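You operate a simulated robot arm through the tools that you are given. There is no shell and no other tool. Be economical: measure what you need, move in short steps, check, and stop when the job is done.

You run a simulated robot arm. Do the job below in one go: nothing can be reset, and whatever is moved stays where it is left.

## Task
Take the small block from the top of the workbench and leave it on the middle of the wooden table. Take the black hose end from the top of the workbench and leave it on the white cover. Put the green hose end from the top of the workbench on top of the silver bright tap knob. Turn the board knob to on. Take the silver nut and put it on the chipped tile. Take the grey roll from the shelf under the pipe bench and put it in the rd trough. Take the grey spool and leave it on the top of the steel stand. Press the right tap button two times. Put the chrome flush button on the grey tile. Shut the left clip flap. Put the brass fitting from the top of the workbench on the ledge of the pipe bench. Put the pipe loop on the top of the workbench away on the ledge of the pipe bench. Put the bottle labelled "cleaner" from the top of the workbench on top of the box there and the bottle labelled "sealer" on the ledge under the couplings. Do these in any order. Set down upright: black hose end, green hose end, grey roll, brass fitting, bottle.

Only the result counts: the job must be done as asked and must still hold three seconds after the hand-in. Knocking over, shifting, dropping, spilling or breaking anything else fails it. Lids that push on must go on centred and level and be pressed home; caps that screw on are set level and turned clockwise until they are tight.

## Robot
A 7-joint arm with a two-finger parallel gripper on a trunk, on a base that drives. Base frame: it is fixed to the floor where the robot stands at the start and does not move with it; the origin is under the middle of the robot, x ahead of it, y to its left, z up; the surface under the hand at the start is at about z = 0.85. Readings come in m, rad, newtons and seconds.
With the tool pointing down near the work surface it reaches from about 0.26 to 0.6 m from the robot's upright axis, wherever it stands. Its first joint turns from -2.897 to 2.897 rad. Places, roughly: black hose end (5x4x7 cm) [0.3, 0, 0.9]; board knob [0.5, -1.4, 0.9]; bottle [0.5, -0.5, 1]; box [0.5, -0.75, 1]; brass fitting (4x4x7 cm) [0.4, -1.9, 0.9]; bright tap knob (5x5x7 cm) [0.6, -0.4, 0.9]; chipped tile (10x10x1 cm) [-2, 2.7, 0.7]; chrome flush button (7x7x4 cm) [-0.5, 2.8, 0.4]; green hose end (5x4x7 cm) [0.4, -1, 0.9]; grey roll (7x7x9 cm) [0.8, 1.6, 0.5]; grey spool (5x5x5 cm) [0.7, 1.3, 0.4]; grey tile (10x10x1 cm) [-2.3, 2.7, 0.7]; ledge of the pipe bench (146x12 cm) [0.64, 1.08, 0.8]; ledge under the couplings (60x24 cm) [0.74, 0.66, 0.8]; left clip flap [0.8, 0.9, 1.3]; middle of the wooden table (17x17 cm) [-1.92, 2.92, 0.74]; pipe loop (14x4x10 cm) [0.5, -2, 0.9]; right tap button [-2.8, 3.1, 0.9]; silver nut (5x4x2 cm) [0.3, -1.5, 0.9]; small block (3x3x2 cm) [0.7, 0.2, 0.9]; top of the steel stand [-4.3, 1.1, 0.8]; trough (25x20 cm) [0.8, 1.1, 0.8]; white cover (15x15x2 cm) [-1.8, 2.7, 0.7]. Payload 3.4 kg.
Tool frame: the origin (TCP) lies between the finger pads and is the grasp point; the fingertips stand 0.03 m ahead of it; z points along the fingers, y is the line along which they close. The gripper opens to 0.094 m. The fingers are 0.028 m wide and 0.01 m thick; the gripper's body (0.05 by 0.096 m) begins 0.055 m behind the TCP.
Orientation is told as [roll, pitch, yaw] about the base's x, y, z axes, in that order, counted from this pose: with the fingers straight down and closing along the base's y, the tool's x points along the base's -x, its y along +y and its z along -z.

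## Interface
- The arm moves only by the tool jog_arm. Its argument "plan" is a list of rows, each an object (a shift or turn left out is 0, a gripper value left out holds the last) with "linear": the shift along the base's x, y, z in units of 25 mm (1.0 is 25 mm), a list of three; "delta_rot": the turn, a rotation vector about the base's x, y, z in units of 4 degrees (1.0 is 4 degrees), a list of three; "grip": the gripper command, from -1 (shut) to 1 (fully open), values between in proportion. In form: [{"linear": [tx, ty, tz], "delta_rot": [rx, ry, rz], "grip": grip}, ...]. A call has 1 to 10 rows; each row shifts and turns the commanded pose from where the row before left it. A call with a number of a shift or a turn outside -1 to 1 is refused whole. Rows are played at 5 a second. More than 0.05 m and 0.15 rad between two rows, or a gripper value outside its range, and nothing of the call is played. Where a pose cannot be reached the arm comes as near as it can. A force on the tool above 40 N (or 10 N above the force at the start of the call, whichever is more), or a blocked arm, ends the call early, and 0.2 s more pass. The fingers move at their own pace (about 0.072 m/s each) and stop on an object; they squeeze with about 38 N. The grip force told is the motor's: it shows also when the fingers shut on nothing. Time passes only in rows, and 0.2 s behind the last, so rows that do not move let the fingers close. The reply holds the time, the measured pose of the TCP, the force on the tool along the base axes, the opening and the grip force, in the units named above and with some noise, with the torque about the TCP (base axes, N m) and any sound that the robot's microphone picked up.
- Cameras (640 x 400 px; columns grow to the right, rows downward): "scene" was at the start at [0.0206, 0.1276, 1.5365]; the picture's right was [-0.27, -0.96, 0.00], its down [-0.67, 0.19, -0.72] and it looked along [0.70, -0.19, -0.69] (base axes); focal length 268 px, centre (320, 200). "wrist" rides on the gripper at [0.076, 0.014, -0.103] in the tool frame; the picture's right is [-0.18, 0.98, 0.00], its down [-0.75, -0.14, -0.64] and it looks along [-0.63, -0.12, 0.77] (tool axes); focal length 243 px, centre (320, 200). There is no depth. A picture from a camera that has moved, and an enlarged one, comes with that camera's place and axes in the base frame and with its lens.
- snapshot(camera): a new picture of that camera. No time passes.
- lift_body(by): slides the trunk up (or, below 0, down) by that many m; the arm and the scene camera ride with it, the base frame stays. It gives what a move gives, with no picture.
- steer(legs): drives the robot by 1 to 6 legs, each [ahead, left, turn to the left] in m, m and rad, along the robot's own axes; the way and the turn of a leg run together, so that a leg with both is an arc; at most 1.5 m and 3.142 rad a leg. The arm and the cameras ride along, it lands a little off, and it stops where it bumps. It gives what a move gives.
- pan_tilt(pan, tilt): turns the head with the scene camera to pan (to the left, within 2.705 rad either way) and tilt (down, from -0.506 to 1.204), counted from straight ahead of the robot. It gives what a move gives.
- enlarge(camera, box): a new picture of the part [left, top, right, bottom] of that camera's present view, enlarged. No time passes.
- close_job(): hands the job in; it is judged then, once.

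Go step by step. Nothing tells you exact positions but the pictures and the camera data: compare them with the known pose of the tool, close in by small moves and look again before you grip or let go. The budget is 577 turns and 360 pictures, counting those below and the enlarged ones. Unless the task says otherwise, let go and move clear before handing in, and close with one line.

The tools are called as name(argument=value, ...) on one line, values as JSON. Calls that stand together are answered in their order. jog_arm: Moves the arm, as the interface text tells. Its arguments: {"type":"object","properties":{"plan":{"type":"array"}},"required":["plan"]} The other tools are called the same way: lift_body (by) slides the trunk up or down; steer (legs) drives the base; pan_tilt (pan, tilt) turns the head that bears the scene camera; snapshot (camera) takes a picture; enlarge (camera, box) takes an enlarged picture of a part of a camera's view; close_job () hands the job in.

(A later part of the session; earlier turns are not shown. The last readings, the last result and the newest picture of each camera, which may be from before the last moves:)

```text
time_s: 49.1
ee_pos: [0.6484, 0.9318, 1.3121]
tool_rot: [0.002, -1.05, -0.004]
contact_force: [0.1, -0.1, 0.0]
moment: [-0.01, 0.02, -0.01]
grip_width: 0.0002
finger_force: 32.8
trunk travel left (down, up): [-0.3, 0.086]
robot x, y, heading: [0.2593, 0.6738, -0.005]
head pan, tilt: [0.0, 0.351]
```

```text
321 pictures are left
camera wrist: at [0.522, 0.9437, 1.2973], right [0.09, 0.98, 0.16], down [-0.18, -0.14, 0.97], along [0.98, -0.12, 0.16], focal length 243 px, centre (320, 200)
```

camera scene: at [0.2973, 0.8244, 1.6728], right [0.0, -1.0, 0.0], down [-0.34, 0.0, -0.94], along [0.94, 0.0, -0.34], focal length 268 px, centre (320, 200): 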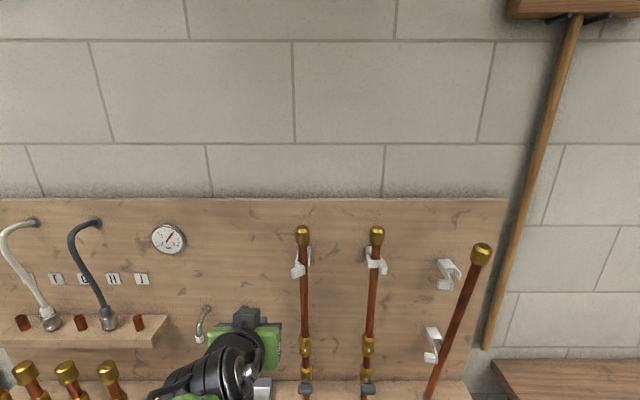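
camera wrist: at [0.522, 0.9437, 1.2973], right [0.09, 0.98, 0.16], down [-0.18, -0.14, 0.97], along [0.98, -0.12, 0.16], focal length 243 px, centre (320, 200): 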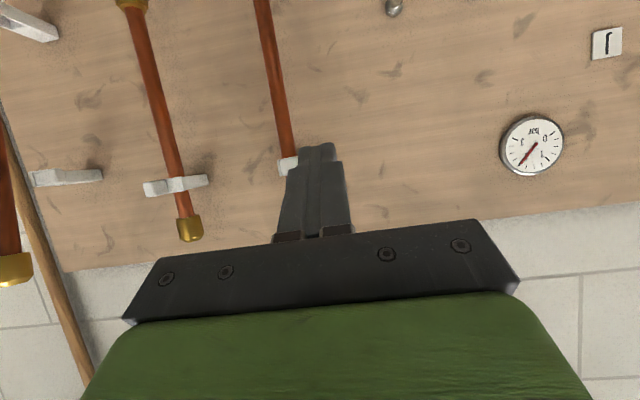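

enlarge(camera="scene", box=[275, 240, 325, 280])

jog_arm(plan=[{"linear": [1, 0, 0]}, {"linear": [1, 0, 0]}, {"linear": [1, 0, 0]}, {"linear": [1, 0, 0]}, {"linear": [1, 0, 0]}])

snapshot(camera="scene")

snapshot(camera="wrist")

```text
10.00 times, centred on (300, 260) of scene
camera zoom: at [0.2973, 0.8244, 1.6728], right [0.0, -1.0, 0.0], down [-0.34, 0.0, -0.94], along [0.94, 0.0, -0.34], focal length 2680 px, centre (520, -400)
```

zoom: 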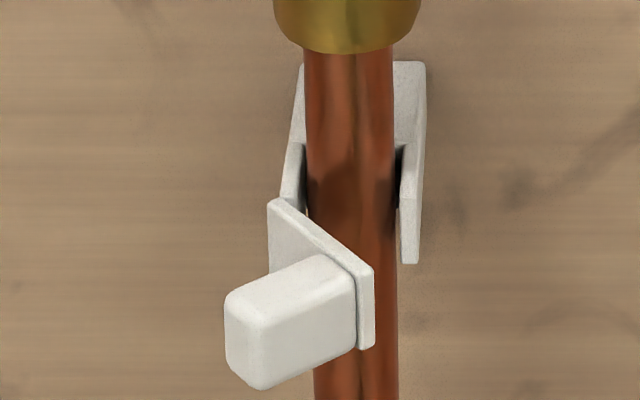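

```text
time_s: 50.3
ee_pos: [0.7744, 0.9304, 1.3111]
tool_rot: [0.0, -1.045, -0.001]
contact_force: [0.8, 0.1, -0.3]
moment: [-0.02, 0.02, 0.0]
grip_width: 0.0
finger_force: 33.0
trunk travel left (down, up): [-0.3, 0.086]
robot x, y, heading: [0.2632, 0.6726, -0.004]
head pan, tilt: [0.0, 0.351]
```

```text
319 pictures are left
camera scene: at [0.2987, 0.8246, 1.6728], right [0.0, -1.0, 0.0], down [-0.34, 0.0, -0.94], along [0.94, 0.0, -0.34], focal length 268 px, centre (320, 200)
```

scene: 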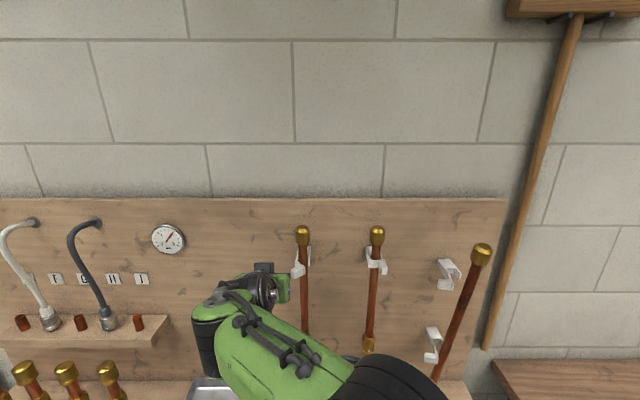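

```text
318 pictures are left
camera wrist: at [0.6474, 0.9435, 1.2968], right [0.09, 0.98, 0.16], down [-0.18, -0.14, 0.97], along [0.98, -0.12, 0.16], focal length 243 px, centre (320, 200)
```

wrist: 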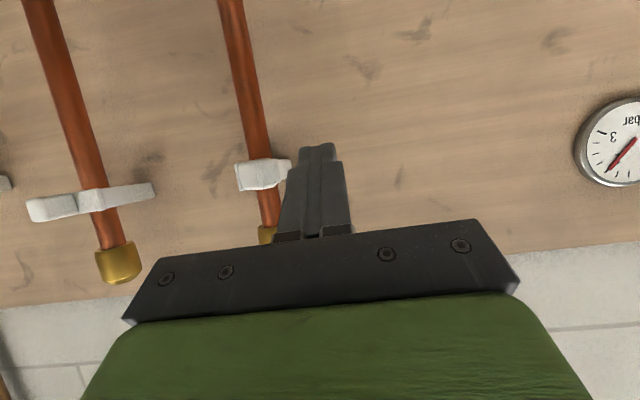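

jog_arm(plan=[{"linear": [0.64, 0, 0]}, {"linear": [0.64, 0, 0]}, {"linear": [0, -0.8, 0]}])

enlarge(camera="scene", box=[265, 230, 345, 290])

enlarge(camera="wrist", box=[220, 100, 380, 240])

```text
time_s: 51.1
ee_pos: [0.8047, 0.9083, 1.3115]
tool_rot: [0.004, -1.047, -0.005]
contact_force: [-0.6, -0.5, 0.2]
moment: [0.01, 0.01, 0.03]
grip_width: 0.0
finger_force: 33.4
trunk travel left (down, up): [-0.3, 0.086]
robot x, y, heading: [0.2654, 0.6723, -0.001]
head pan, tilt: [0.0, 0.351]
```

```text
6.67 times, centred on (305, 260) of scene
camera zoom: at [0.2967, 0.8223, 1.6731], right [0.0, -1.0, 0.0], down [-0.34, 0.0, -0.94], along [0.94, 0.0, -0.34], focal length 1787 px, centre (420, -200)
```

zoom: 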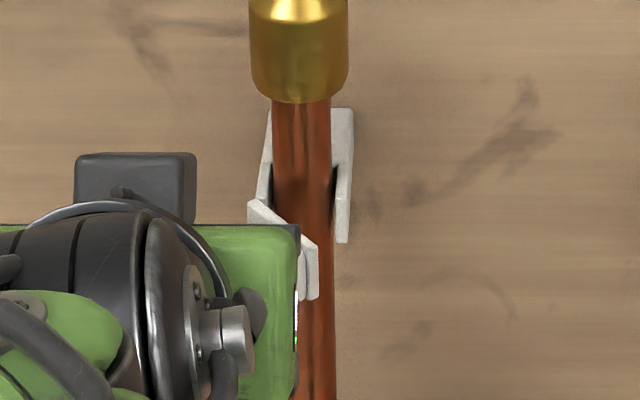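

```text
2.86 times, centred on (300, 170) of wrist
camera zoom: at [0.6781, 0.9214, 1.2983], right [0.09, 0.98, 0.16], down [-0.18, -0.14, 0.97], along [0.98, -0.12, 0.16], focal length 693 px, centre (377, 286)
```

zoom: 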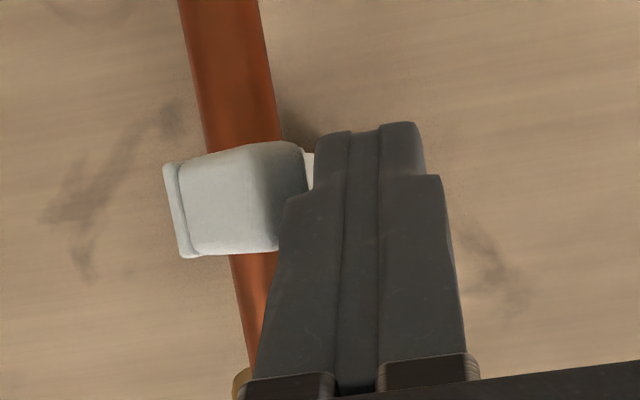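

Fingers stand right next to the tab. I push toward -y in small steps.

jog_arm(plan=[{"linear": [0, -0.4, 0]}, {"linear": [0.05, -0.4, 0]}, {"linear": [0.05, -0.3, 0]}, {"linear": [0.05, -0.2, 0]}])

enlarge(camera="wrist", box=[220, 100, 380, 240])

```text
time_s: 52.1
ee_pos: [0.8098, 0.8769, 1.3117]
tool_rot: [0.001, -1.046, -0.006]
contact_force: [-0.4, -0.1, -0.2]
moment: [0.0, 0.01, -0.01]
grip_width: 0.0
finger_force: 33.2
trunk travel left (down, up): [-0.3, 0.086]
robot x, y, heading: [0.2602, 0.6764, 0.001]
head pan, tilt: [0.0, 0.351]
```

```text
2.86 times, centred on (300, 170) of wrist
camera zoom: at [0.6825, 0.8901, 1.2975], right [0.09, 0.98, 0.16], down [-0.18, -0.14, 0.97], along [0.98, -0.12, 0.16], focal length 693 px, centre (377, 286)
```

zoom: 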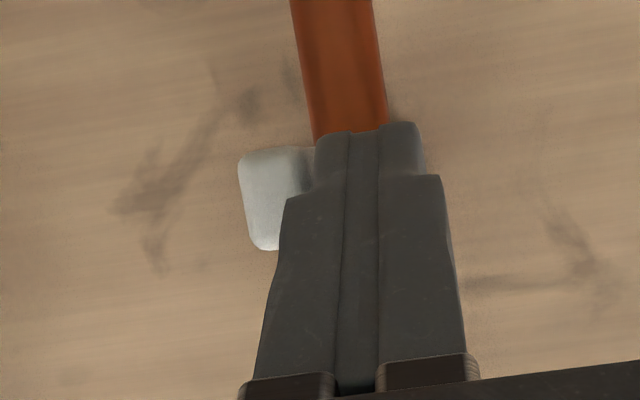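

jog_arm(plan=[{"linear": [0, -0.15, 0]}, {"linear": [0, -0.15, 0]}, {}])

jog_arm(plan=[{"linear": [-1, 0.2, 0]}, {"linear": [-1, 0, 0]}, {"linear": [-0.6, -0.4, -0.2]}, {"linear": [0, -0.6, 0]}, {}])

enlarge(camera="wrist", box=[220, 100, 380, 240])

enlarge(camera="scene", box=[265, 230, 345, 290])

```text
time_s: 52.9
ee_pos: [0.8094, 0.8714, 1.3123]
tool_rot: [0.0, -1.048, -0.003]
contact_force: [1.4, 4.5, 1.6]
moment: [0.05, -0.1, 0.16]
grip_width: 0.0
finger_force: 33.2
trunk travel left (down, up): [-0.3, 0.086]
robot x, y, heading: [0.2625, 0.6774, -0.004]
head pan, tilt: [0.0, 0.351]
```

```text
time_s: 54.1
ee_pos: [0.7434, 0.8501, 1.3081]
tool_rot: [0.0, -1.046, -0.004]
contact_force: [0.3, 0.0, -0.3]
moment: [0.0, -0.05, 0.0]
grip_width: 0.0
finger_force: 33.5
trunk travel left (down, up): [-0.3, 0.086]
robot x, y, heading: [0.2612, 0.6756, -0.004]
head pan, tilt: [0.0, 0.351]
```

```text
2.86 times, centred on (300, 170) of wrist
camera zoom: at [0.6175, 0.8634, 1.2925], right [0.09, 0.98, 0.16], down [-0.18, -0.14, 0.97], along [0.98, -0.12, 0.16], focal length 693 px, centre (377, 286)
```

zoom: 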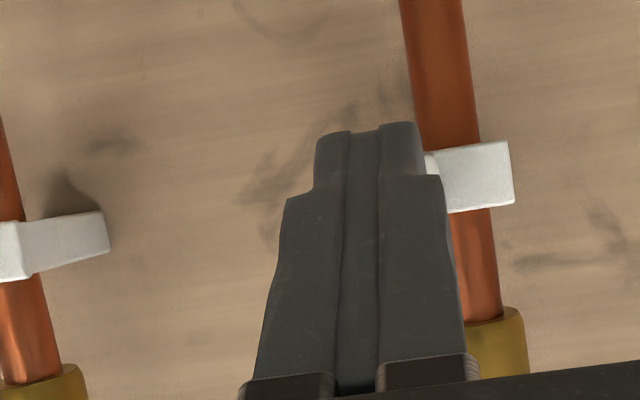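

```text
6.67 times, centred on (305, 260) of scene
camera zoom: at [0.2974, 0.8247, 1.6728], right [0.0, -1.0, 0.0], down [-0.34, 0.0, -0.94], along [0.94, 0.0, -0.34], focal length 1787 px, centre (420, -200)
```

zoom: 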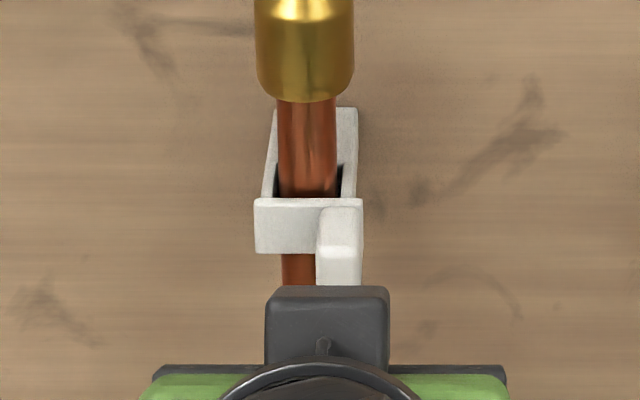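

It looks shut; I'll press the tab home to be sure.

jog_arm(plan=[{"linear": [1, 0.1, 0.1]}, {"linear": [0.8, 0, 0]}, {"linear": [0.3, 0, 0]}, {"linear": [0.2, 0, 0]}, {"linear": [0.2, 0, 0]}])

```text
time_s: 55.4
ee_pos: [0.796, 0.8528, 1.31]
tool_rot: [-0.003, -1.038, 0.002]
contact_force: [-28.3, -5.5, 5.8]
moment: [-0.09, -0.11, -0.15]
grip_width: 0.0
finger_force: 32.7
trunk travel left (down, up): [-0.3, 0.086]
robot x, y, heading: [0.2609, 0.6713, 0.001]
head pan, tilt: [0.0, 0.351]
stopped in row 5: the force on the tool passed its limit at 43 N (the readings are from after the stop); the commanded pose is now the measured one
```

jog_arm(plan=[{"linear": [-1, 0, 0]}, {"linear": [-1, 0, 0]}, {"linear": [-1, 0, 0]}, {"linear": [-1, 0, 0]}, {"linear": [-1, 0, 0]}, {"linear": [-1, 0, 0]}])

enlarge(camera="scene", box=[265, 230, 345, 290])

```text
time_s: 56.8
ee_pos: [0.6512, 0.8535, 1.3046]
tool_rot: [-0.006, -1.038, 0.004]
contact_force: [-0.4, -0.2, 0.1]
moment: [-0.01, 0.01, 0.01]
grip_width: 0.0001
finger_force: 32.7
trunk travel left (down, up): [-0.3, 0.086]
robot x, y, heading: [0.2619, 0.6776, -0.004]
head pan, tilt: [0.0, 0.351]
```

```text
6.67 times, centred on (305, 260) of scene
camera zoom: at [0.2951, 0.8238, 1.6729], right [0.0, -1.0, 0.0], down [-0.34, 0.0, -0.94], along [0.94, 0.0, -0.34], focal length 1787 px, centre (420, -200)
```

zoom: 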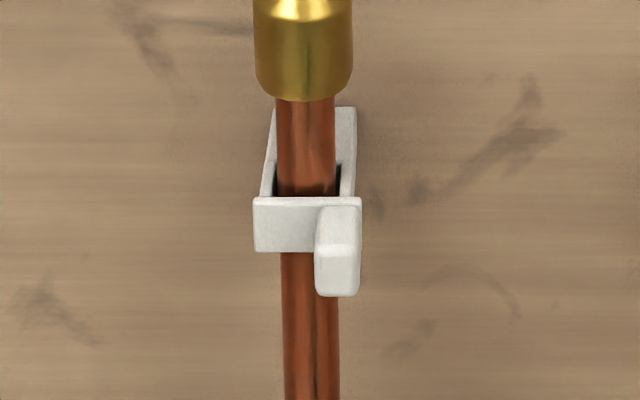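

The clip is shut. Next I go left to see the shelf under the pipe bench with the grey roll and spool.

steer(legs=[[-0.15, 0.3, 0], [0, 0.4, 0]])

lift_body(by=-0.3)

pan_tilt(pan=0.1, tilt=0.8)

snapshot(camera="scene")

snapshot(camera="wrist")

```text
time_s: 61.1
ee_pos: [0.5042, 1.5513, 1.3066]
tool_rot: [-0.005, -1.035, 0.004]
contact_force: [-0.4, -0.8, 0.4]
moment: [-0.04, 0.0, -0.01]
grip_width: 0.0
finger_force: 32.7
trunk travel left (down, up): [-0.3, 0.086]
robot x, y, heading: [0.1085, 1.3705, -0.002]
head pan, tilt: [0.0, 0.351]
```

```text
time_s: 64.1
ee_pos: [0.5048, 1.5492, 1.0067]
tool_rot: [-0.006, -1.036, 0.004]
contact_force: [0.1, -0.4, 0.9]
moment: [0.01, 0.0, -0.03]
grip_width: 0.0
finger_force: 33.3
trunk travel left (down, up): [0.0, 0.386]
robot x, y, heading: [0.1134, 1.3671, -0.0]
head pan, tilt: [0.0, 0.351]
```

```text
time_s: 65.0
ee_pos: [0.5043, 1.5492, 1.006]
tool_rot: [-0.005, -1.035, 0.004]
contact_force: [0.1, 1.1, -0.1]
moment: [0.0, -0.01, -0.04]
grip_width: 0.0001
finger_force: 32.9
trunk travel left (down, up): [0.0, 0.386]
robot x, y, heading: [0.1149, 1.3713, 0.002]
head pan, tilt: [0.099, 0.799]
```

```text
311 pictures are left
camera scene: at [0.1348, 1.5287, 1.3343], right [0.1, -1.0, 0.0], down [-0.71, -0.07, -0.7], along [0.69, 0.07, -0.72], focal length 268 px, centre (320, 200)
```

scene: 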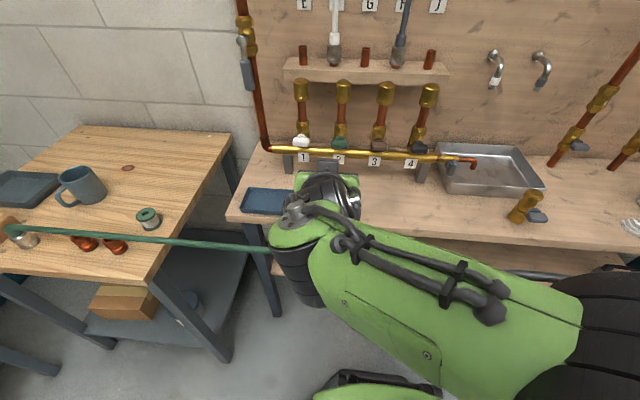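

```text
310 pictures are left
camera wrist: at [0.3776, 1.5625, 0.994], right [0.1, 0.98, 0.16], down [-0.17, -0.14, 0.98], along [0.98, -0.12, 0.15], focal length 243 px, centre (320, 200)
```

wrist: 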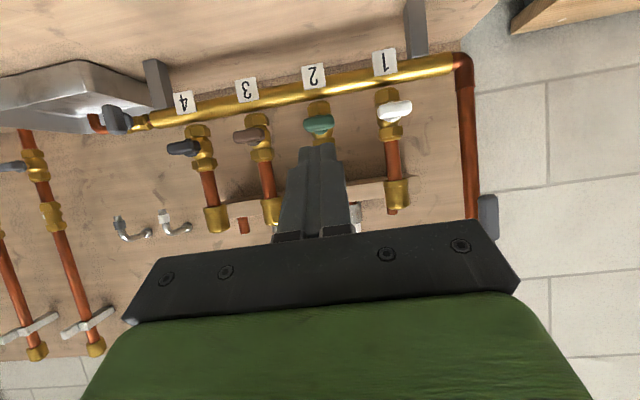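

steer(legs=[[-0.9, 0, 0]])

pan_tilt(pan=0.0, tilt=0.6)

snapshot(camera="scene")

```text
time_s: 69.7
ee_pos: [-0.3911, 1.5518, 1.0068]
tool_rot: [-0.006, -1.035, -0.002]
contact_force: [-0.4, -0.4, -0.3]
moment: [0.01, 0.01, -0.01]
grip_width: 0.0002
finger_force: 33.3
trunk travel left (down, up): [0.0, 0.386]
robot x, y, heading: [-0.7858, 1.3742, -0.005]
head pan, tilt: [0.099, 0.799]
```

```text
time_s: 70.5
ee_pos: [-0.3907, 1.5514, 1.0072]
tool_rot: [-0.006, -1.035, -0.002]
contact_force: [-0.9, -0.2, 0.5]
moment: [0.02, -0.03, 0.04]
grip_width: 0.0001
finger_force: 33.2
trunk travel left (down, up): [0.0, 0.386]
robot x, y, heading: [-0.7852, 1.3744, -0.006]
head pan, tilt: [0.0, 0.6]
```

```text
309 pictures are left
camera scene: at [-0.7531, 1.524, 1.351], right [-0.01, -1.0, 0.0], down [-0.57, 0.0, -0.82], along [0.82, 0.0, -0.57], focal length 268 px, centre (320, 200)
```

scene: 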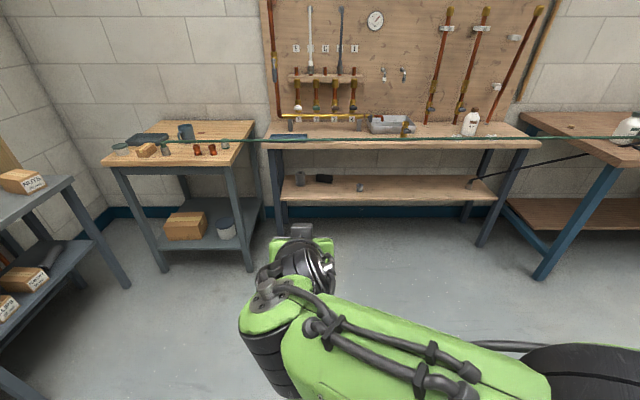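

enlarge(camera="scene", box=[260, 110, 420, 230])

enlarge(camera="scene", box=[80, 100, 270, 280])

enlarge(camera="scene", box=[440, 100, 640, 230])

```text
3.33 times, centred on (340, 170) of scene
camera zoom: at [-0.7531, 1.524, 1.351], right [-0.01, -1.0, 0.0], down [-0.57, 0.0, -0.82], along [0.82, 0.0, -0.57], focal length 893 px, centre (253, 300)
```

zoom: 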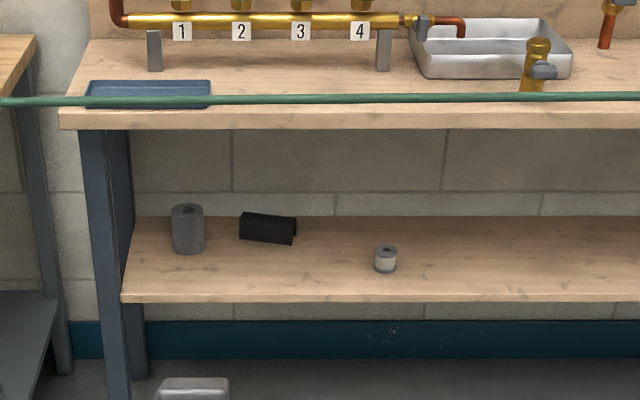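

```text
2.22 times, centred on (175, 190) of scene
camera zoom: at [-0.7531, 1.524, 1.351], right [-0.01, -1.0, 0.0], down [-0.57, 0.0, -0.82], along [0.82, 0.0, -0.57], focal length 596 px, centre (642, 222)
```

zoom: 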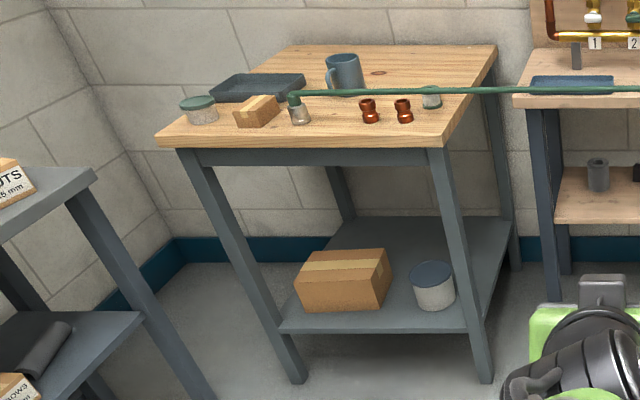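

```text
3.08 times, centred on (540, 165) of scene
camera zoom: at [-0.7531, 1.524, 1.351], right [-0.01, -1.0, 0.0], down [-0.57, 0.0, -0.82], along [0.82, 0.0, -0.57], focal length 825 px, centre (-357, 308)
```

zoom: 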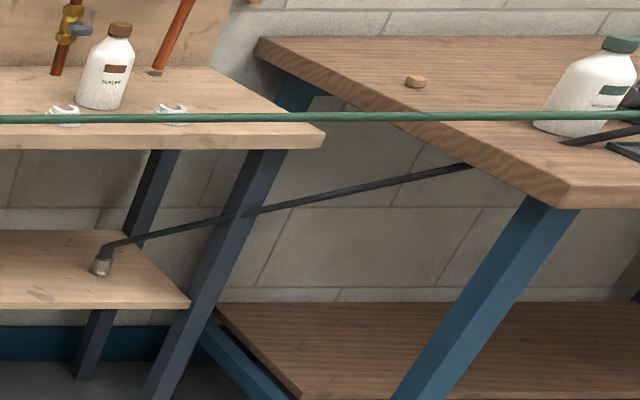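

The roll stands at about (0.78, 1.66) and the spool at about (0.70, 1.27) on the lower shelf. I'll test a low horizontal arm pose out in the open.

jog_arm(plan=[{"linear": [0.5, -0.7, -1], "delta_rot": [0, -0.76, 0], "grip": 1}, {"linear": [0.5, -0.7, -1], "delta_rot": [0, -0.76, 0]}, {"linear": [0.5, -0.7, -1], "delta_rot": [0, -0.76, 0]}, {"linear": [0.5, -0.7, -1], "delta_rot": [0, -0.76, 0]}, {"linear": [0.5, -0.7, -1], "delta_rot": [0, -0.76, 0]}, {"linear": [0.5, -0.7, -1], "delta_rot": [0, -0.76, 0]}, {"linear": [0.5, -0.7, -1], "delta_rot": [0, -0.76, 0]}, {"linear": [0.5, -0.7, -1], "delta_rot": [0, -0.76, 0]}, {"linear": [0.5, -0.7, -1], "delta_rot": [0, -0.76, 0]}, {"linear": [0.5, -0.7, -1], "delta_rot": [0, -0.76, 0]}])

jog_arm(plan=[{"linear": [0, 0, -1]}, {"linear": [0, 0, -1]}, {"linear": [0, 0, -1]}, {"linear": [0, 0, -1]}, {"linear": [0, 0, -1]}, {"linear": [0, 0, -1]}, {"linear": [0, 0, -1]}, {"linear": [0, 0, -1]}, {"linear": [0, 0, -1]}, {"linear": [0, 0, -1]}])

snapshot(camera="scene")

snapshot(camera="wrist")

```text
time_s: 72.7
ee_pos: [-0.2667, 1.3784, 0.7584]
tool_rot: [-0.011, -1.565, 0.004]
contact_force: [1.4, -0.3, -0.1]
moment: [0.0, 0.03, -0.02]
grip_width: 0.0945
finger_force: 0.0
trunk travel left (down, up): [0.0, 0.386]
robot x, y, heading: [-0.7829, 1.3739, -0.008]
head pan, tilt: [0.0, 0.6]
```

```text
time_s: 74.9
ee_pos: [-0.2372, 1.392, 0.5175]
tool_rot: [0.342, -1.565, -0.348]
contact_force: [-0.8, 0.8, -0.1]
moment: [-0.02, 0.03, 0.0]
grip_width: 0.0939
finger_force: 0.2
out of reach, approached as far as the arm can: row 5, 6, 7, 8, 9
trunk travel left (down, up): [0.0, 0.386]
robot x, y, heading: [-0.7826, 1.3748, -0.004]
head pan, tilt: [0.0, 0.6]
```

```text
305 pictures are left
camera scene: at [-0.753, 1.5239, 1.3511], right [-0.01, -1.0, 0.0], down [-0.56, 0.0, -0.83], along [0.82, 0.0, -0.56], focal length 268 px, centre (320, 200)
```

scene: 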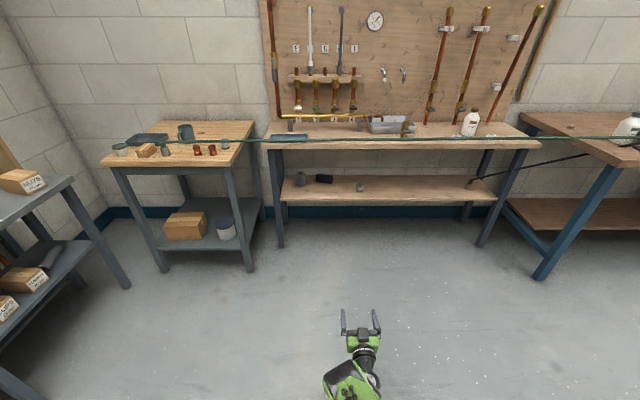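

```text
304 pictures are left
camera wrist: at [-0.3395, 1.406, 0.4417], right [0.01, 0.98, 0.19], down [-0.64, -0.14, 0.76], along [0.77, -0.12, 0.63], focal length 243 px, centre (320, 200)
```

wrist: 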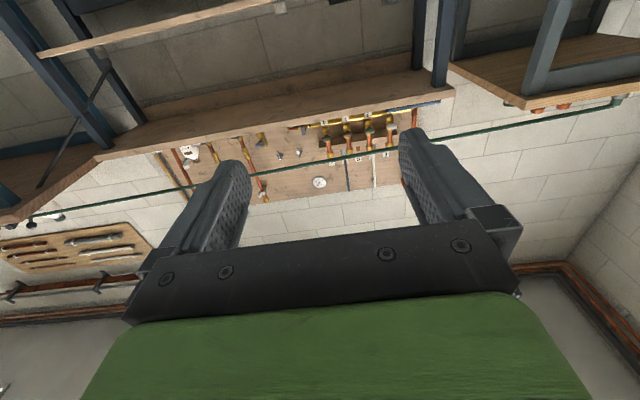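

jog_arm(plan=[{"linear": [0, 0, -0.3], "delta_rot": [0, 1, 0]}, {"linear": [0, 0, -0.3], "delta_rot": [0, 1, 0]}, {"linear": [0, 0, -0.3], "delta_rot": [0, 1, 0]}, {"linear": [0, 0, -0.3], "delta_rot": [0, 1, 0]}, {"linear": [0, 0, -0.5], "delta_rot": [0, 1, 0]}, {"linear": [0, 0, -0.5], "delta_rot": [0, 1, 0]}])

snapshot(camera="scene")

```text
time_s: 76.3
ee_pos: [-0.2388, 1.3919, 0.4622]
tool_rot: [-0.007, -1.144, 0.001]
contact_force: [0.2, 0.6, -0.2]
moment: [0.03, 0.01, 0.0]
grip_width: 0.094
finger_force: 0.1
trunk travel left (down, up): [0.0, 0.386]
robot x, y, heading: [-0.7831, 1.3742, -0.003]
head pan, tilt: [0.0, 0.6]
```

```text
303 pictures are left
camera scene: at [-0.753, 1.524, 1.3511], right [-0.01, -1.0, 0.0], down [-0.57, 0.0, -0.82], along [0.82, 0.0, -0.57], focal length 268 px, centre (320, 200)
```

scene: 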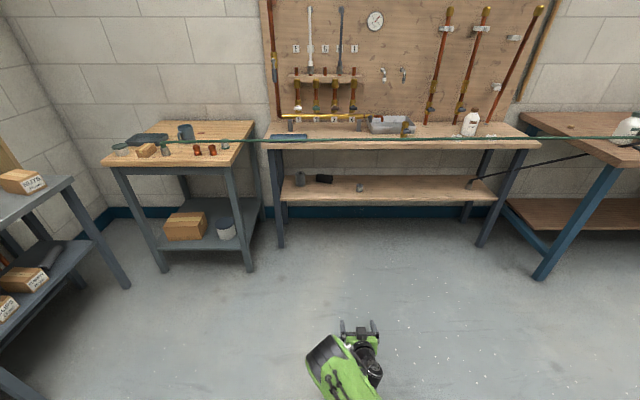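

pan_tilt(pan=0.0, tilt=1.0)

snapshot(camera="scene")

```text
time_s: 77.1
ee_pos: [-0.2383, 1.393, 0.4621]
tool_rot: [-0.006, -1.147, -0.003]
contact_force: [-0.6, 0.0, -0.1]
moment: [-0.01, 0.05, 0.0]
grip_width: 0.0937
finger_force: 0.0
trunk travel left (down, up): [0.0, 0.386]
robot x, y, heading: [-0.7812, 1.3728, -0.01]
head pan, tilt: [0.0, 1.0]
```

```text
302 pictures are left
camera scene: at [-0.7717, 1.5241, 1.3191], right [-0.01, -1.0, 0.0], down [-0.84, 0.0, -0.54], along [0.54, 0.0, -0.84], focal length 268 px, centre (320, 200)
```

scene: 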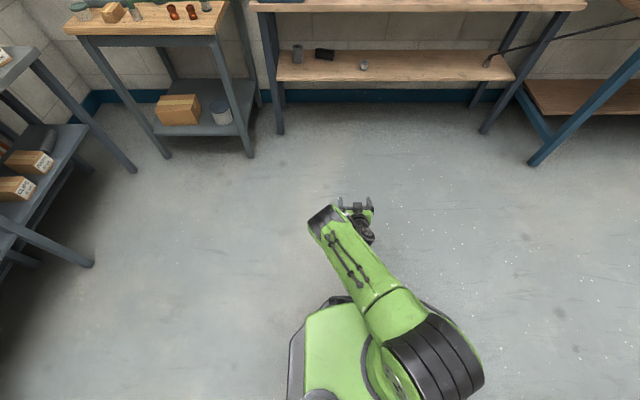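

The forearm would come close to the bench edge in this pose, so I test how far the arm can stretch at this low height.

jog_arm(plan=[{"linear": [1, 0, 0]}, {"linear": [1, 0, 0]}, {"linear": [1, 0, 0]}, {"linear": [1, 0, 0]}, {"linear": [1, 0, 0]}, {"linear": [1, 0, 0]}])

snapshot(camera="scene")

```text
time_s: 78.5
ee_pos: [-0.0996, 1.3928, 0.4621]
tool_rot: [-0.006, -1.145, 0.0]
contact_force: [0.3, -0.3, 0.1]
moment: [-0.01, -0.02, 0.0]
grip_width: 0.0937
finger_force: 0.1
out of reach, approached as far as the arm can: row 6
trunk travel left (down, up): [0.0, 0.386]
robot x, y, heading: [-0.7847, 1.3726, -0.006]
head pan, tilt: [0.0, 1.0]
```

```text
301 pictures are left
camera scene: at [-0.7718, 1.5245, 1.319], right [-0.01, -1.0, 0.0], down [-0.84, 0.0, -0.54], along [0.54, 0.0, -0.84], focal length 268 px, centre (320, 200)
```

scene: 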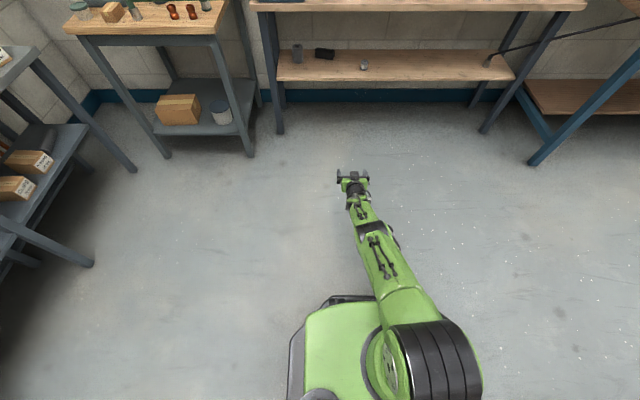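

Stretched out the arm is nearly straight and passes well below the bench top. I'll drive to align with the roll and stop short.

steer(legs=[[0, 0.264, 0], [0.56, 0, 0]])

pan_tilt(pan=0.0, tilt=0.8)

snapshot(camera="wrist")

snapshot(camera="scene")

```text
time_s: 83.2
ee_pos: [0.4602, 1.6562, 0.4625]
tool_rot: [-0.003, -1.148, 0.002]
contact_force: [-0.5, -0.9, 0.6]
moment: [-0.06, -0.02, 0.0]
grip_width: 0.0943
finger_force: 0.1
trunk travel left (down, up): [0.0, 0.386]
robot x, y, heading: [-0.2241, 1.6343, -0.002]
head pan, tilt: [0.0, 1.0]
```

```text
time_s: 83.9
ee_pos: [0.4583, 1.6548, 0.4626]
tool_rot: [-0.004, -1.147, 0.0]
contact_force: [0.4, -0.1, 0.4]
moment: [0.02, 0.02, 0.01]
grip_width: 0.0941
finger_force: 0.1
trunk travel left (down, up): [0.0, 0.386]
robot x, y, heading: [-0.2221, 1.6353, -0.005]
head pan, tilt: [0.0, 0.799]
```

```text
300 pictures are left
camera wrist: at [0.335, 1.6686, 0.4356], right [0.08, 0.98, 0.17], down [-0.28, -0.14, 0.95], along [0.96, -0.12, 0.26], focal length 243 px, centre (320, 200)
```

wrist: 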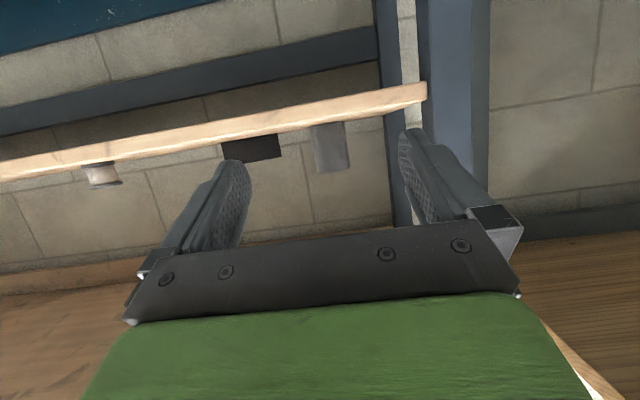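

```text
299 pictures are left
camera scene: at [-0.2014, 1.7847, 1.3342], right [0.0, -1.0, 0.0], down [-0.72, 0.0, -0.7], along [0.7, 0.0, -0.72], focal length 268 px, centre (320, 200)
```

scene: 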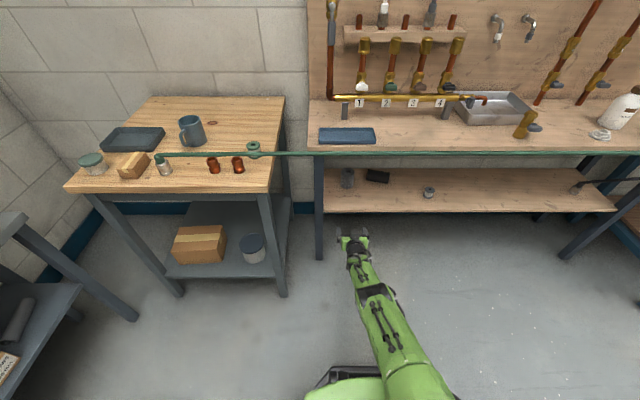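

The wrist camera would hang close to the shelf, so I tilt the tool a little more downward and raise it, then look again.

jog_arm(plan=[{"linear": [0, -0.1, 0.45], "delta_rot": [0, 0.9, 0]}, {"linear": [0, -0.1, 0.45], "delta_rot": [0, 0.9, 0]}, {"linear": [0, 0, 0.1], "delta_rot": [0, 0.8, 0]}, {}])

snapshot(camera="wrist")

```text
time_s: 84.9
ee_pos: [0.4597, 1.6497, 0.4879]
tool_rot: [-0.005, -0.963, 0.0]
contact_force: [-0.2, -0.6, 0.1]
moment: [-0.01, 0.0, -0.01]
grip_width: 0.0939
finger_force: 0.1
trunk travel left (down, up): [0.0, 0.386]
robot x, y, heading: [-0.2232, 1.6359, -0.003]
head pan, tilt: [0.0, 0.799]
```

```text
298 pictures are left
camera wrist: at [0.3322, 1.6636, 0.4832], right [0.11, 0.98, 0.15], down [-0.1, -0.14, 0.99], along [0.99, -0.12, 0.08], focal length 243 px, centre (320, 200)
```

wrist: 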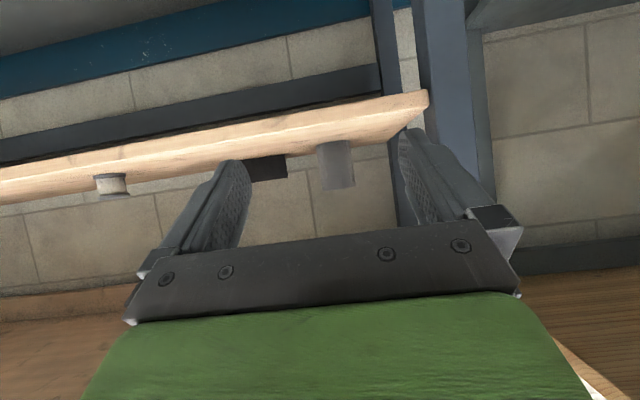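

steer(legs=[[0.2, 0, 0]])

snapshot(camera="wrist")

snapshot(camera="scene")

```text
time_s: 86.5
ee_pos: [0.6602, 1.65, 0.4864]
tool_rot: [-0.005, -0.966, 0.002]
contact_force: [-0.2, 0.5, 0.2]
moment: [0.0, 0.01, -0.02]
grip_width: 0.094
finger_force: 0.0
trunk travel left (down, up): [0.0, 0.386]
robot x, y, heading: [-0.0224, 1.6352, -0.004]
head pan, tilt: [0.0, 0.799]
```

```text
297 pictures are left
camera wrist: at [0.533, 1.6637, 0.4829], right [0.11, 0.98, 0.15], down [-0.1, -0.14, 0.99], along [0.99, -0.12, 0.08], focal length 243 px, centre (320, 200)
```

wrist: 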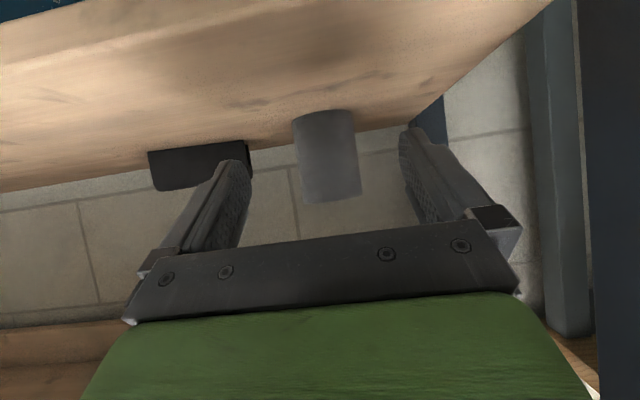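

```text
296 pictures are left
camera scene: at [-0.0005, 1.7841, 1.3342], right [0.0, -1.0, 0.0], down [-0.72, 0.0, -0.7], along [0.7, 0.0, -0.72], focal length 268 px, centre (320, 200)
```

scene: 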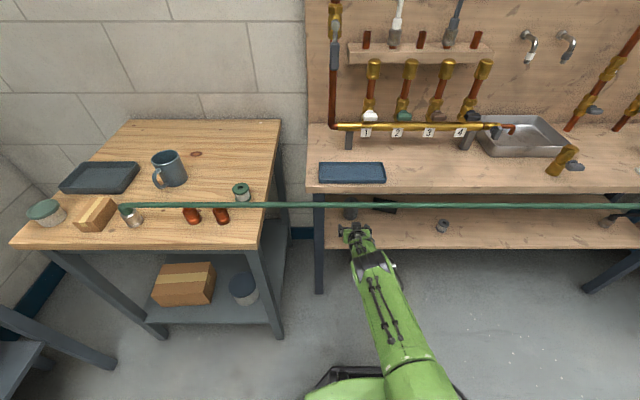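

steer(legs=[[0.1, -0.003, 0]])

snapshot(camera="wrist")

```text
time_s: 87.7
ee_pos: [0.7594, 1.6472, 0.4864]
tool_rot: [-0.002, -0.964, 0.002]
contact_force: [0.3, 0.1, -0.3]
moment: [0.04, 0.0, 0.02]
grip_width: 0.0942
finger_force: 0.0
trunk travel left (down, up): [0.0, 0.386]
robot x, y, heading: [0.0765, 1.6294, -0.003]
head pan, tilt: [0.0, 0.799]
```

```text
295 pictures are left
camera wrist: at [0.6317, 1.6603, 0.4828], right [0.11, 0.98, 0.15], down [-0.1, -0.14, 0.99], along [0.99, -0.12, 0.08], focal length 243 px, centre (320, 200)
```

wrist: 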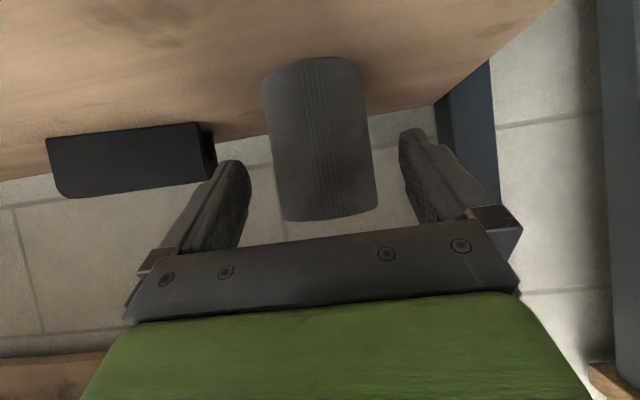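

steer(legs=[[0.035, -0.001, 0]])

snapshot(camera="wrist")

```text
time_s: 88.5
ee_pos: [0.7954, 1.646, 0.4862]
tool_rot: [-0.003, -0.964, 0.001]
contact_force: [-0.4, -0.2, -0.3]
moment: [-0.01, -0.02, -0.02]
grip_width: 0.094
finger_force: 0.1
trunk travel left (down, up): [0.0, 0.386]
robot x, y, heading: [0.1118, 1.6299, -0.004]
head pan, tilt: [0.0, 0.799]
```

```text
294 pictures are left
camera wrist: at [0.667, 1.6591, 0.4828], right [0.11, 0.98, 0.15], down [-0.1, -0.14, 0.99], along [0.99, -0.12, 0.08], focal length 243 px, centre (320, 200)
```

wrist: 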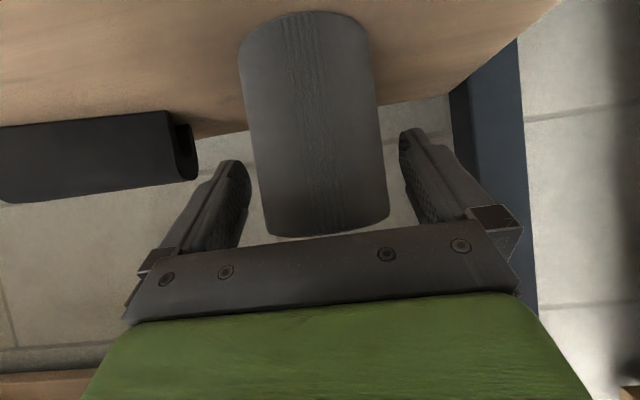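

jog_arm(plan=[{"grip": -1}, {}, {}, {}])

jog_arm(plan=[{"linear": [0, 0, 0.6]}, {"linear": [0, 0, 0.6]}, {"linear": [0, 0, 0.6]}, {}])

snapshot(camera="wrist")

snapshot(camera="scene")

```text
time_s: 89.5
ee_pos: [0.7949, 1.6462, 0.4875]
tool_rot: [-0.004, -0.964, 0.001]
contact_force: [-0.1, 1.4, 1.8]
moment: [0.0, -0.03, 0.03]
grip_width: 0.0667
finger_force: 37.8
trunk travel left (down, up): [0.0, 0.386]
robot x, y, heading: [0.1106, 1.6269, -0.004]
head pan, tilt: [0.0, 0.799]
```

```text
time_s: 90.5
ee_pos: [0.7923, 1.6461, 0.5266]
tool_rot: [-0.005, -0.955, 0.002]
contact_force: [1.0, -0.3, -1.1]
moment: [0.04, 0.03, 0.03]
grip_width: 0.0668
finger_force: 38.6
trunk travel left (down, up): [0.0, 0.386]
robot x, y, heading: [0.1076, 1.629, 0.001]
head pan, tilt: [0.0, 0.799]
```

```text
293 pictures are left
camera wrist: at [0.6637, 1.659, 0.524], right [0.11, 0.98, 0.15], down [-0.09, -0.14, 0.99], along [0.99, -0.12, 0.07], focal length 243 px, centre (320, 200)
```

wrist: 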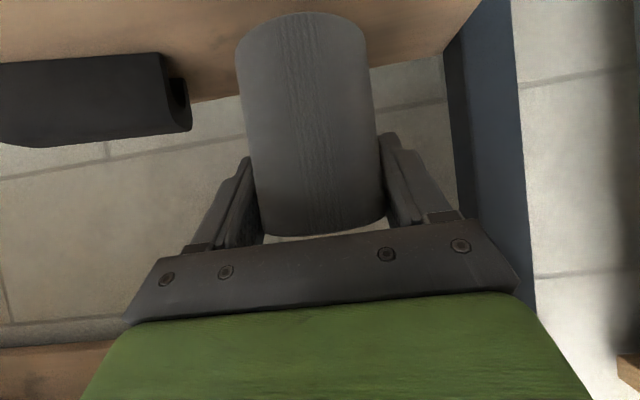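

```text
292 pictures are left
camera scene: at [0.1339, 1.78, 1.3338], right [0.0, -1.0, 0.0], down [-0.72, 0.0, -0.7], along [0.7, 0.0, -0.72], focal length 268 px, centre (320, 200)
```

scene: 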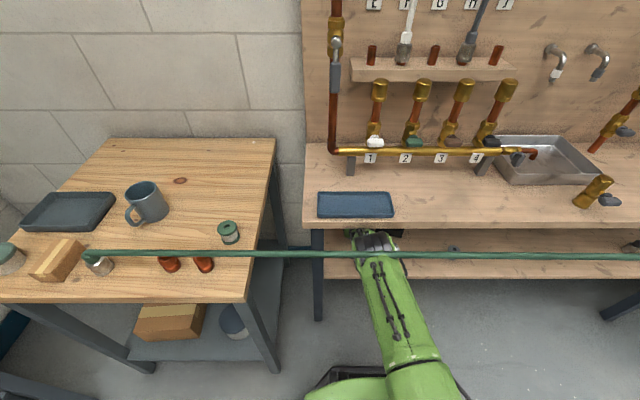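

The roll is gripped and lifted. I back out, raise the trunk, and head for the trough.

steer(legs=[[-0.62, 0, 0]])

lift_body(by=0.38)

jog_arm(plan=[{"linear": [0, 0, 1]}, {"linear": [0, 0, 1]}, {"linear": [0, 0, 1]}, {"linear": [0, 0, 1]}, {"linear": [0, 0, 1]}, {"linear": [0, 0, 1]}])

steer(legs=[[0, -0.55, 0]])

snapshot(camera="scene")

```text
time_s: 94.0
ee_pos: [0.1823, 1.6493, 0.5325]
tool_rot: [-0.003, -0.965, 0.006]
contact_force: [-0.6, -0.5, -0.7]
moment: [0.01, 0.01, -0.03]
grip_width: 0.0665
finger_force: 37.8
trunk travel left (down, up): [0.0, 0.386]
robot x, y, heading: [-0.5005, 1.6295, 0.008]
head pan, tilt: [0.0, 0.799]
```

```text
time_s: 97.7
ee_pos: [0.1825, 1.6504, 0.9106]
tool_rot: [-0.006, -0.963, 0.005]
contact_force: [-0.8, 0.0, -0.8]
moment: [-0.01, 0.0, 0.02]
grip_width: 0.0666
finger_force: 38.4
trunk travel left (down, up): [-0.38, 0.006]
robot x, y, heading: [-0.4991, 1.6307, -0.003]
head pan, tilt: [0.0, 0.799]
```

```text
time_s: 99.0
ee_pos: [0.1813, 1.6495, 1.0612]
tool_rot: [-0.007, -0.963, 0.008]
contact_force: [-0.3, 0.0, -1.2]
moment: [0.01, 0.0, 0.0]
grip_width: 0.0669
finger_force: 37.8
trunk travel left (down, up): [-0.38, 0.006]
robot x, y, heading: [-0.5034, 1.6271, 0.004]
head pan, tilt: [0.0, 0.799]
```

```text
time_s: 102.2
ee_pos: [0.1845, 1.1059, 1.0614]
tool_rot: [-0.002, -0.964, 0.007]
contact_force: [0.1, -0.1, -1.8]
moment: [-0.02, -0.01, 0.01]
grip_width: 0.067
finger_force: 37.9
trunk travel left (down, up): [-0.38, 0.006]
robot x, y, heading: [-0.4989, 1.0849, 0.004]
head pan, tilt: [0.0, 0.799]
```

```text
291 pictures are left
camera scene: at [-0.4772, 1.2349, 1.7135], right [0.0, -1.0, 0.0], down [-0.72, 0.0, -0.7], along [0.7, 0.0, -0.72], focal length 268 px, centre (320, 200)
```

scene: 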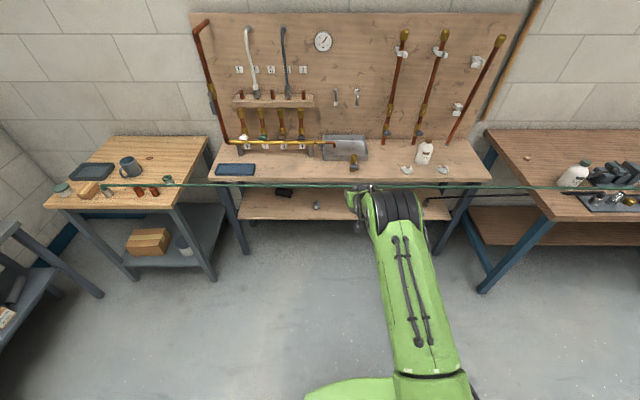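

enlarge(camera="scene", box=[290, 120, 410, 195])

```text
5.33 times, centred on (350, 158) of scene
camera zoom: at [-0.4772, 1.2349, 1.7135], right [0.0, -1.0, 0.0], down [-0.72, 0.0, -0.7], along [0.7, 0.0, -0.72], focal length 1430 px, centre (160, 427)
```

zoom: 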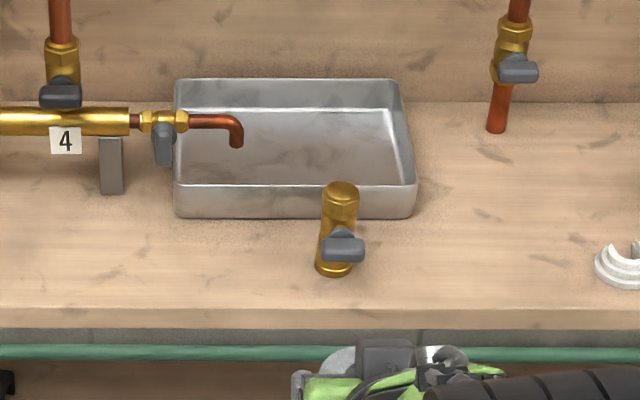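

The trough spans roughly x 0.72–0.91, y 0.97–1.22, with a brass valve in front at (0.63,1.06). I'll approach turned about 0.55 rad to the left so the hand clears that valve.

steer(legs=[[0.2, -0.41, 0], [0, 0, 0.546]])

```text
time_s: 106.5
ee_pos: [0.271, 1.0538, 1.0607]
tool_rot: [-0.005, -0.963, 0.561]
contact_force: [-0.6, 0.3, -1.9]
moment: [0.01, -0.01, -0.01]
grip_width: 0.0669
finger_force: 37.9
trunk travel left (down, up): [-0.38, 0.006]
robot x, y, heading: [-0.3023, 0.6787, 0.555]
head pan, tilt: [0.0, 0.799]
```

steer(legs=[[0.469, -0.295, 0]])

pan_tilt(pan=0.2, tilt=0.85)

snapshot(camera="scene")

snapshot(camera="wrist")

```text
time_s: 109.6
ee_pos: [0.8213, 1.0502, 1.0608]
tool_rot: [-0.005, -0.962, 0.559]
contact_force: [0.1, 0.2, -1.4]
moment: [0.0, 0.0, 0.02]
grip_width: 0.0665
finger_force: 37.7
trunk travel left (down, up): [-0.38, 0.006]
robot x, y, heading: [0.2501, 0.6748, 0.558]
head pan, tilt: [0.0, 0.799]
```

```text
time_s: 110.4
ee_pos: [0.8217, 1.0492, 1.0613]
tool_rot: [-0.004, -0.962, 0.561]
contact_force: [0.5, -0.5, -1.0]
moment: [0.0, -0.02, 0.01]
grip_width: 0.0669
finger_force: 38.2
trunk travel left (down, up): [-0.38, 0.006]
robot x, y, heading: [0.2484, 0.6731, 0.56]
head pan, tilt: [0.201, 0.85]
```

```text
289 pictures are left
camera scene: at [0.1779, 0.8235, 1.7094], right [0.69, -0.73, 0.0], down [-0.55, -0.52, -0.66], along [0.48, 0.45, -0.75], focal length 268 px, centre (320, 200)
```

scene: 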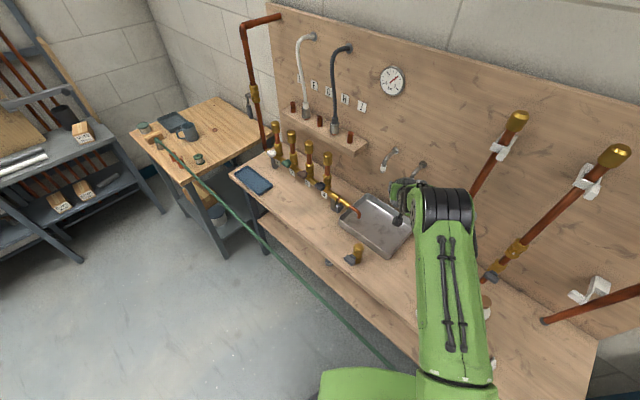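

```text
288 pictures are left
camera wrist: at [0.7052, 0.9937, 1.0571], right [-0.43, 0.89, 0.15], down [-0.01, -0.17, 0.99], along [0.9, 0.42, 0.08], focal length 243 px, centre (320, 200)
```

wrist: 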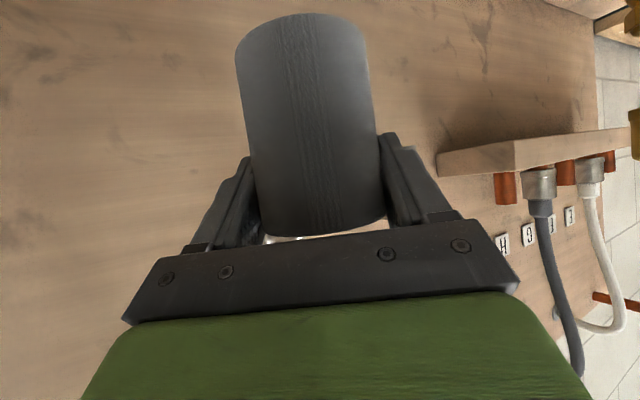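

jog_arm(plan=[{"linear": [0, 0, -1]}, {"linear": [0, 0, -1]}, {"linear": [0, 0, -1]}, {"linear": [0, 0, -1]}, {"linear": [0, 0, -1]}, {"linear": [0, 0, -1]}])

snapshot(camera="scene")

snapshot(camera="wrist")

```text
time_s: 111.8
ee_pos: [0.8218, 1.0505, 0.9109]
tool_rot: [-0.003, -0.964, 0.561]
contact_force: [0.4, 0.7, -1.3]
moment: [0.0, 0.03, 0.0]
grip_width: 0.0668
finger_force: 38.1
trunk travel left (down, up): [-0.38, 0.006]
robot x, y, heading: [0.2496, 0.6722, 0.556]
head pan, tilt: [0.201, 0.85]
```

```text
287 pictures are left
camera scene: at [0.1785, 0.8239, 1.7094], right [0.69, -0.73, 0.0], down [-0.55, -0.52, -0.66], along [0.48, 0.45, -0.75], focal length 268 px, centre (320, 200)
```

scene: 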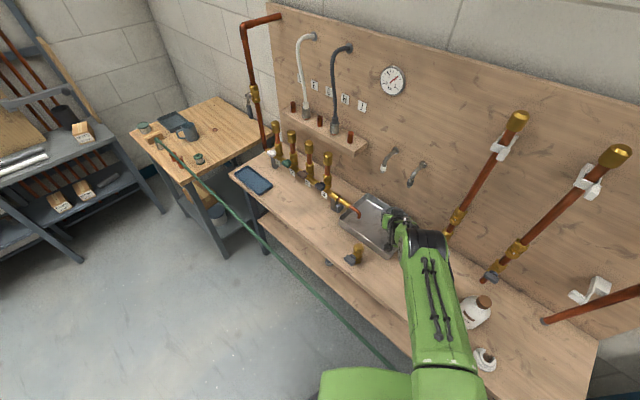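

```text
286 pictures are left
camera wrist: at [0.7053, 0.9935, 0.9072], right [-0.43, 0.89, 0.15], down [-0.01, -0.17, 0.99], along [0.9, 0.42, 0.08], focal length 243 px, centre (320, 200)
```

wrist: 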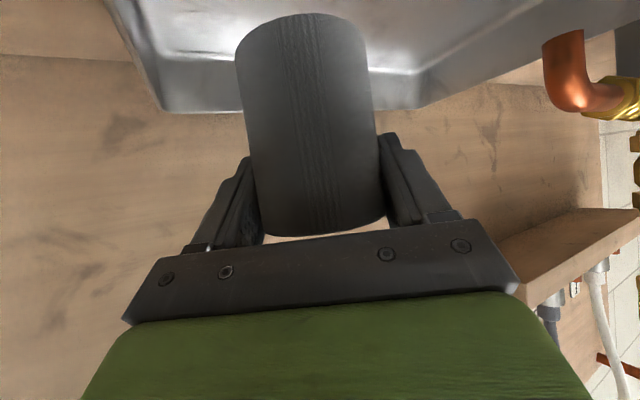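

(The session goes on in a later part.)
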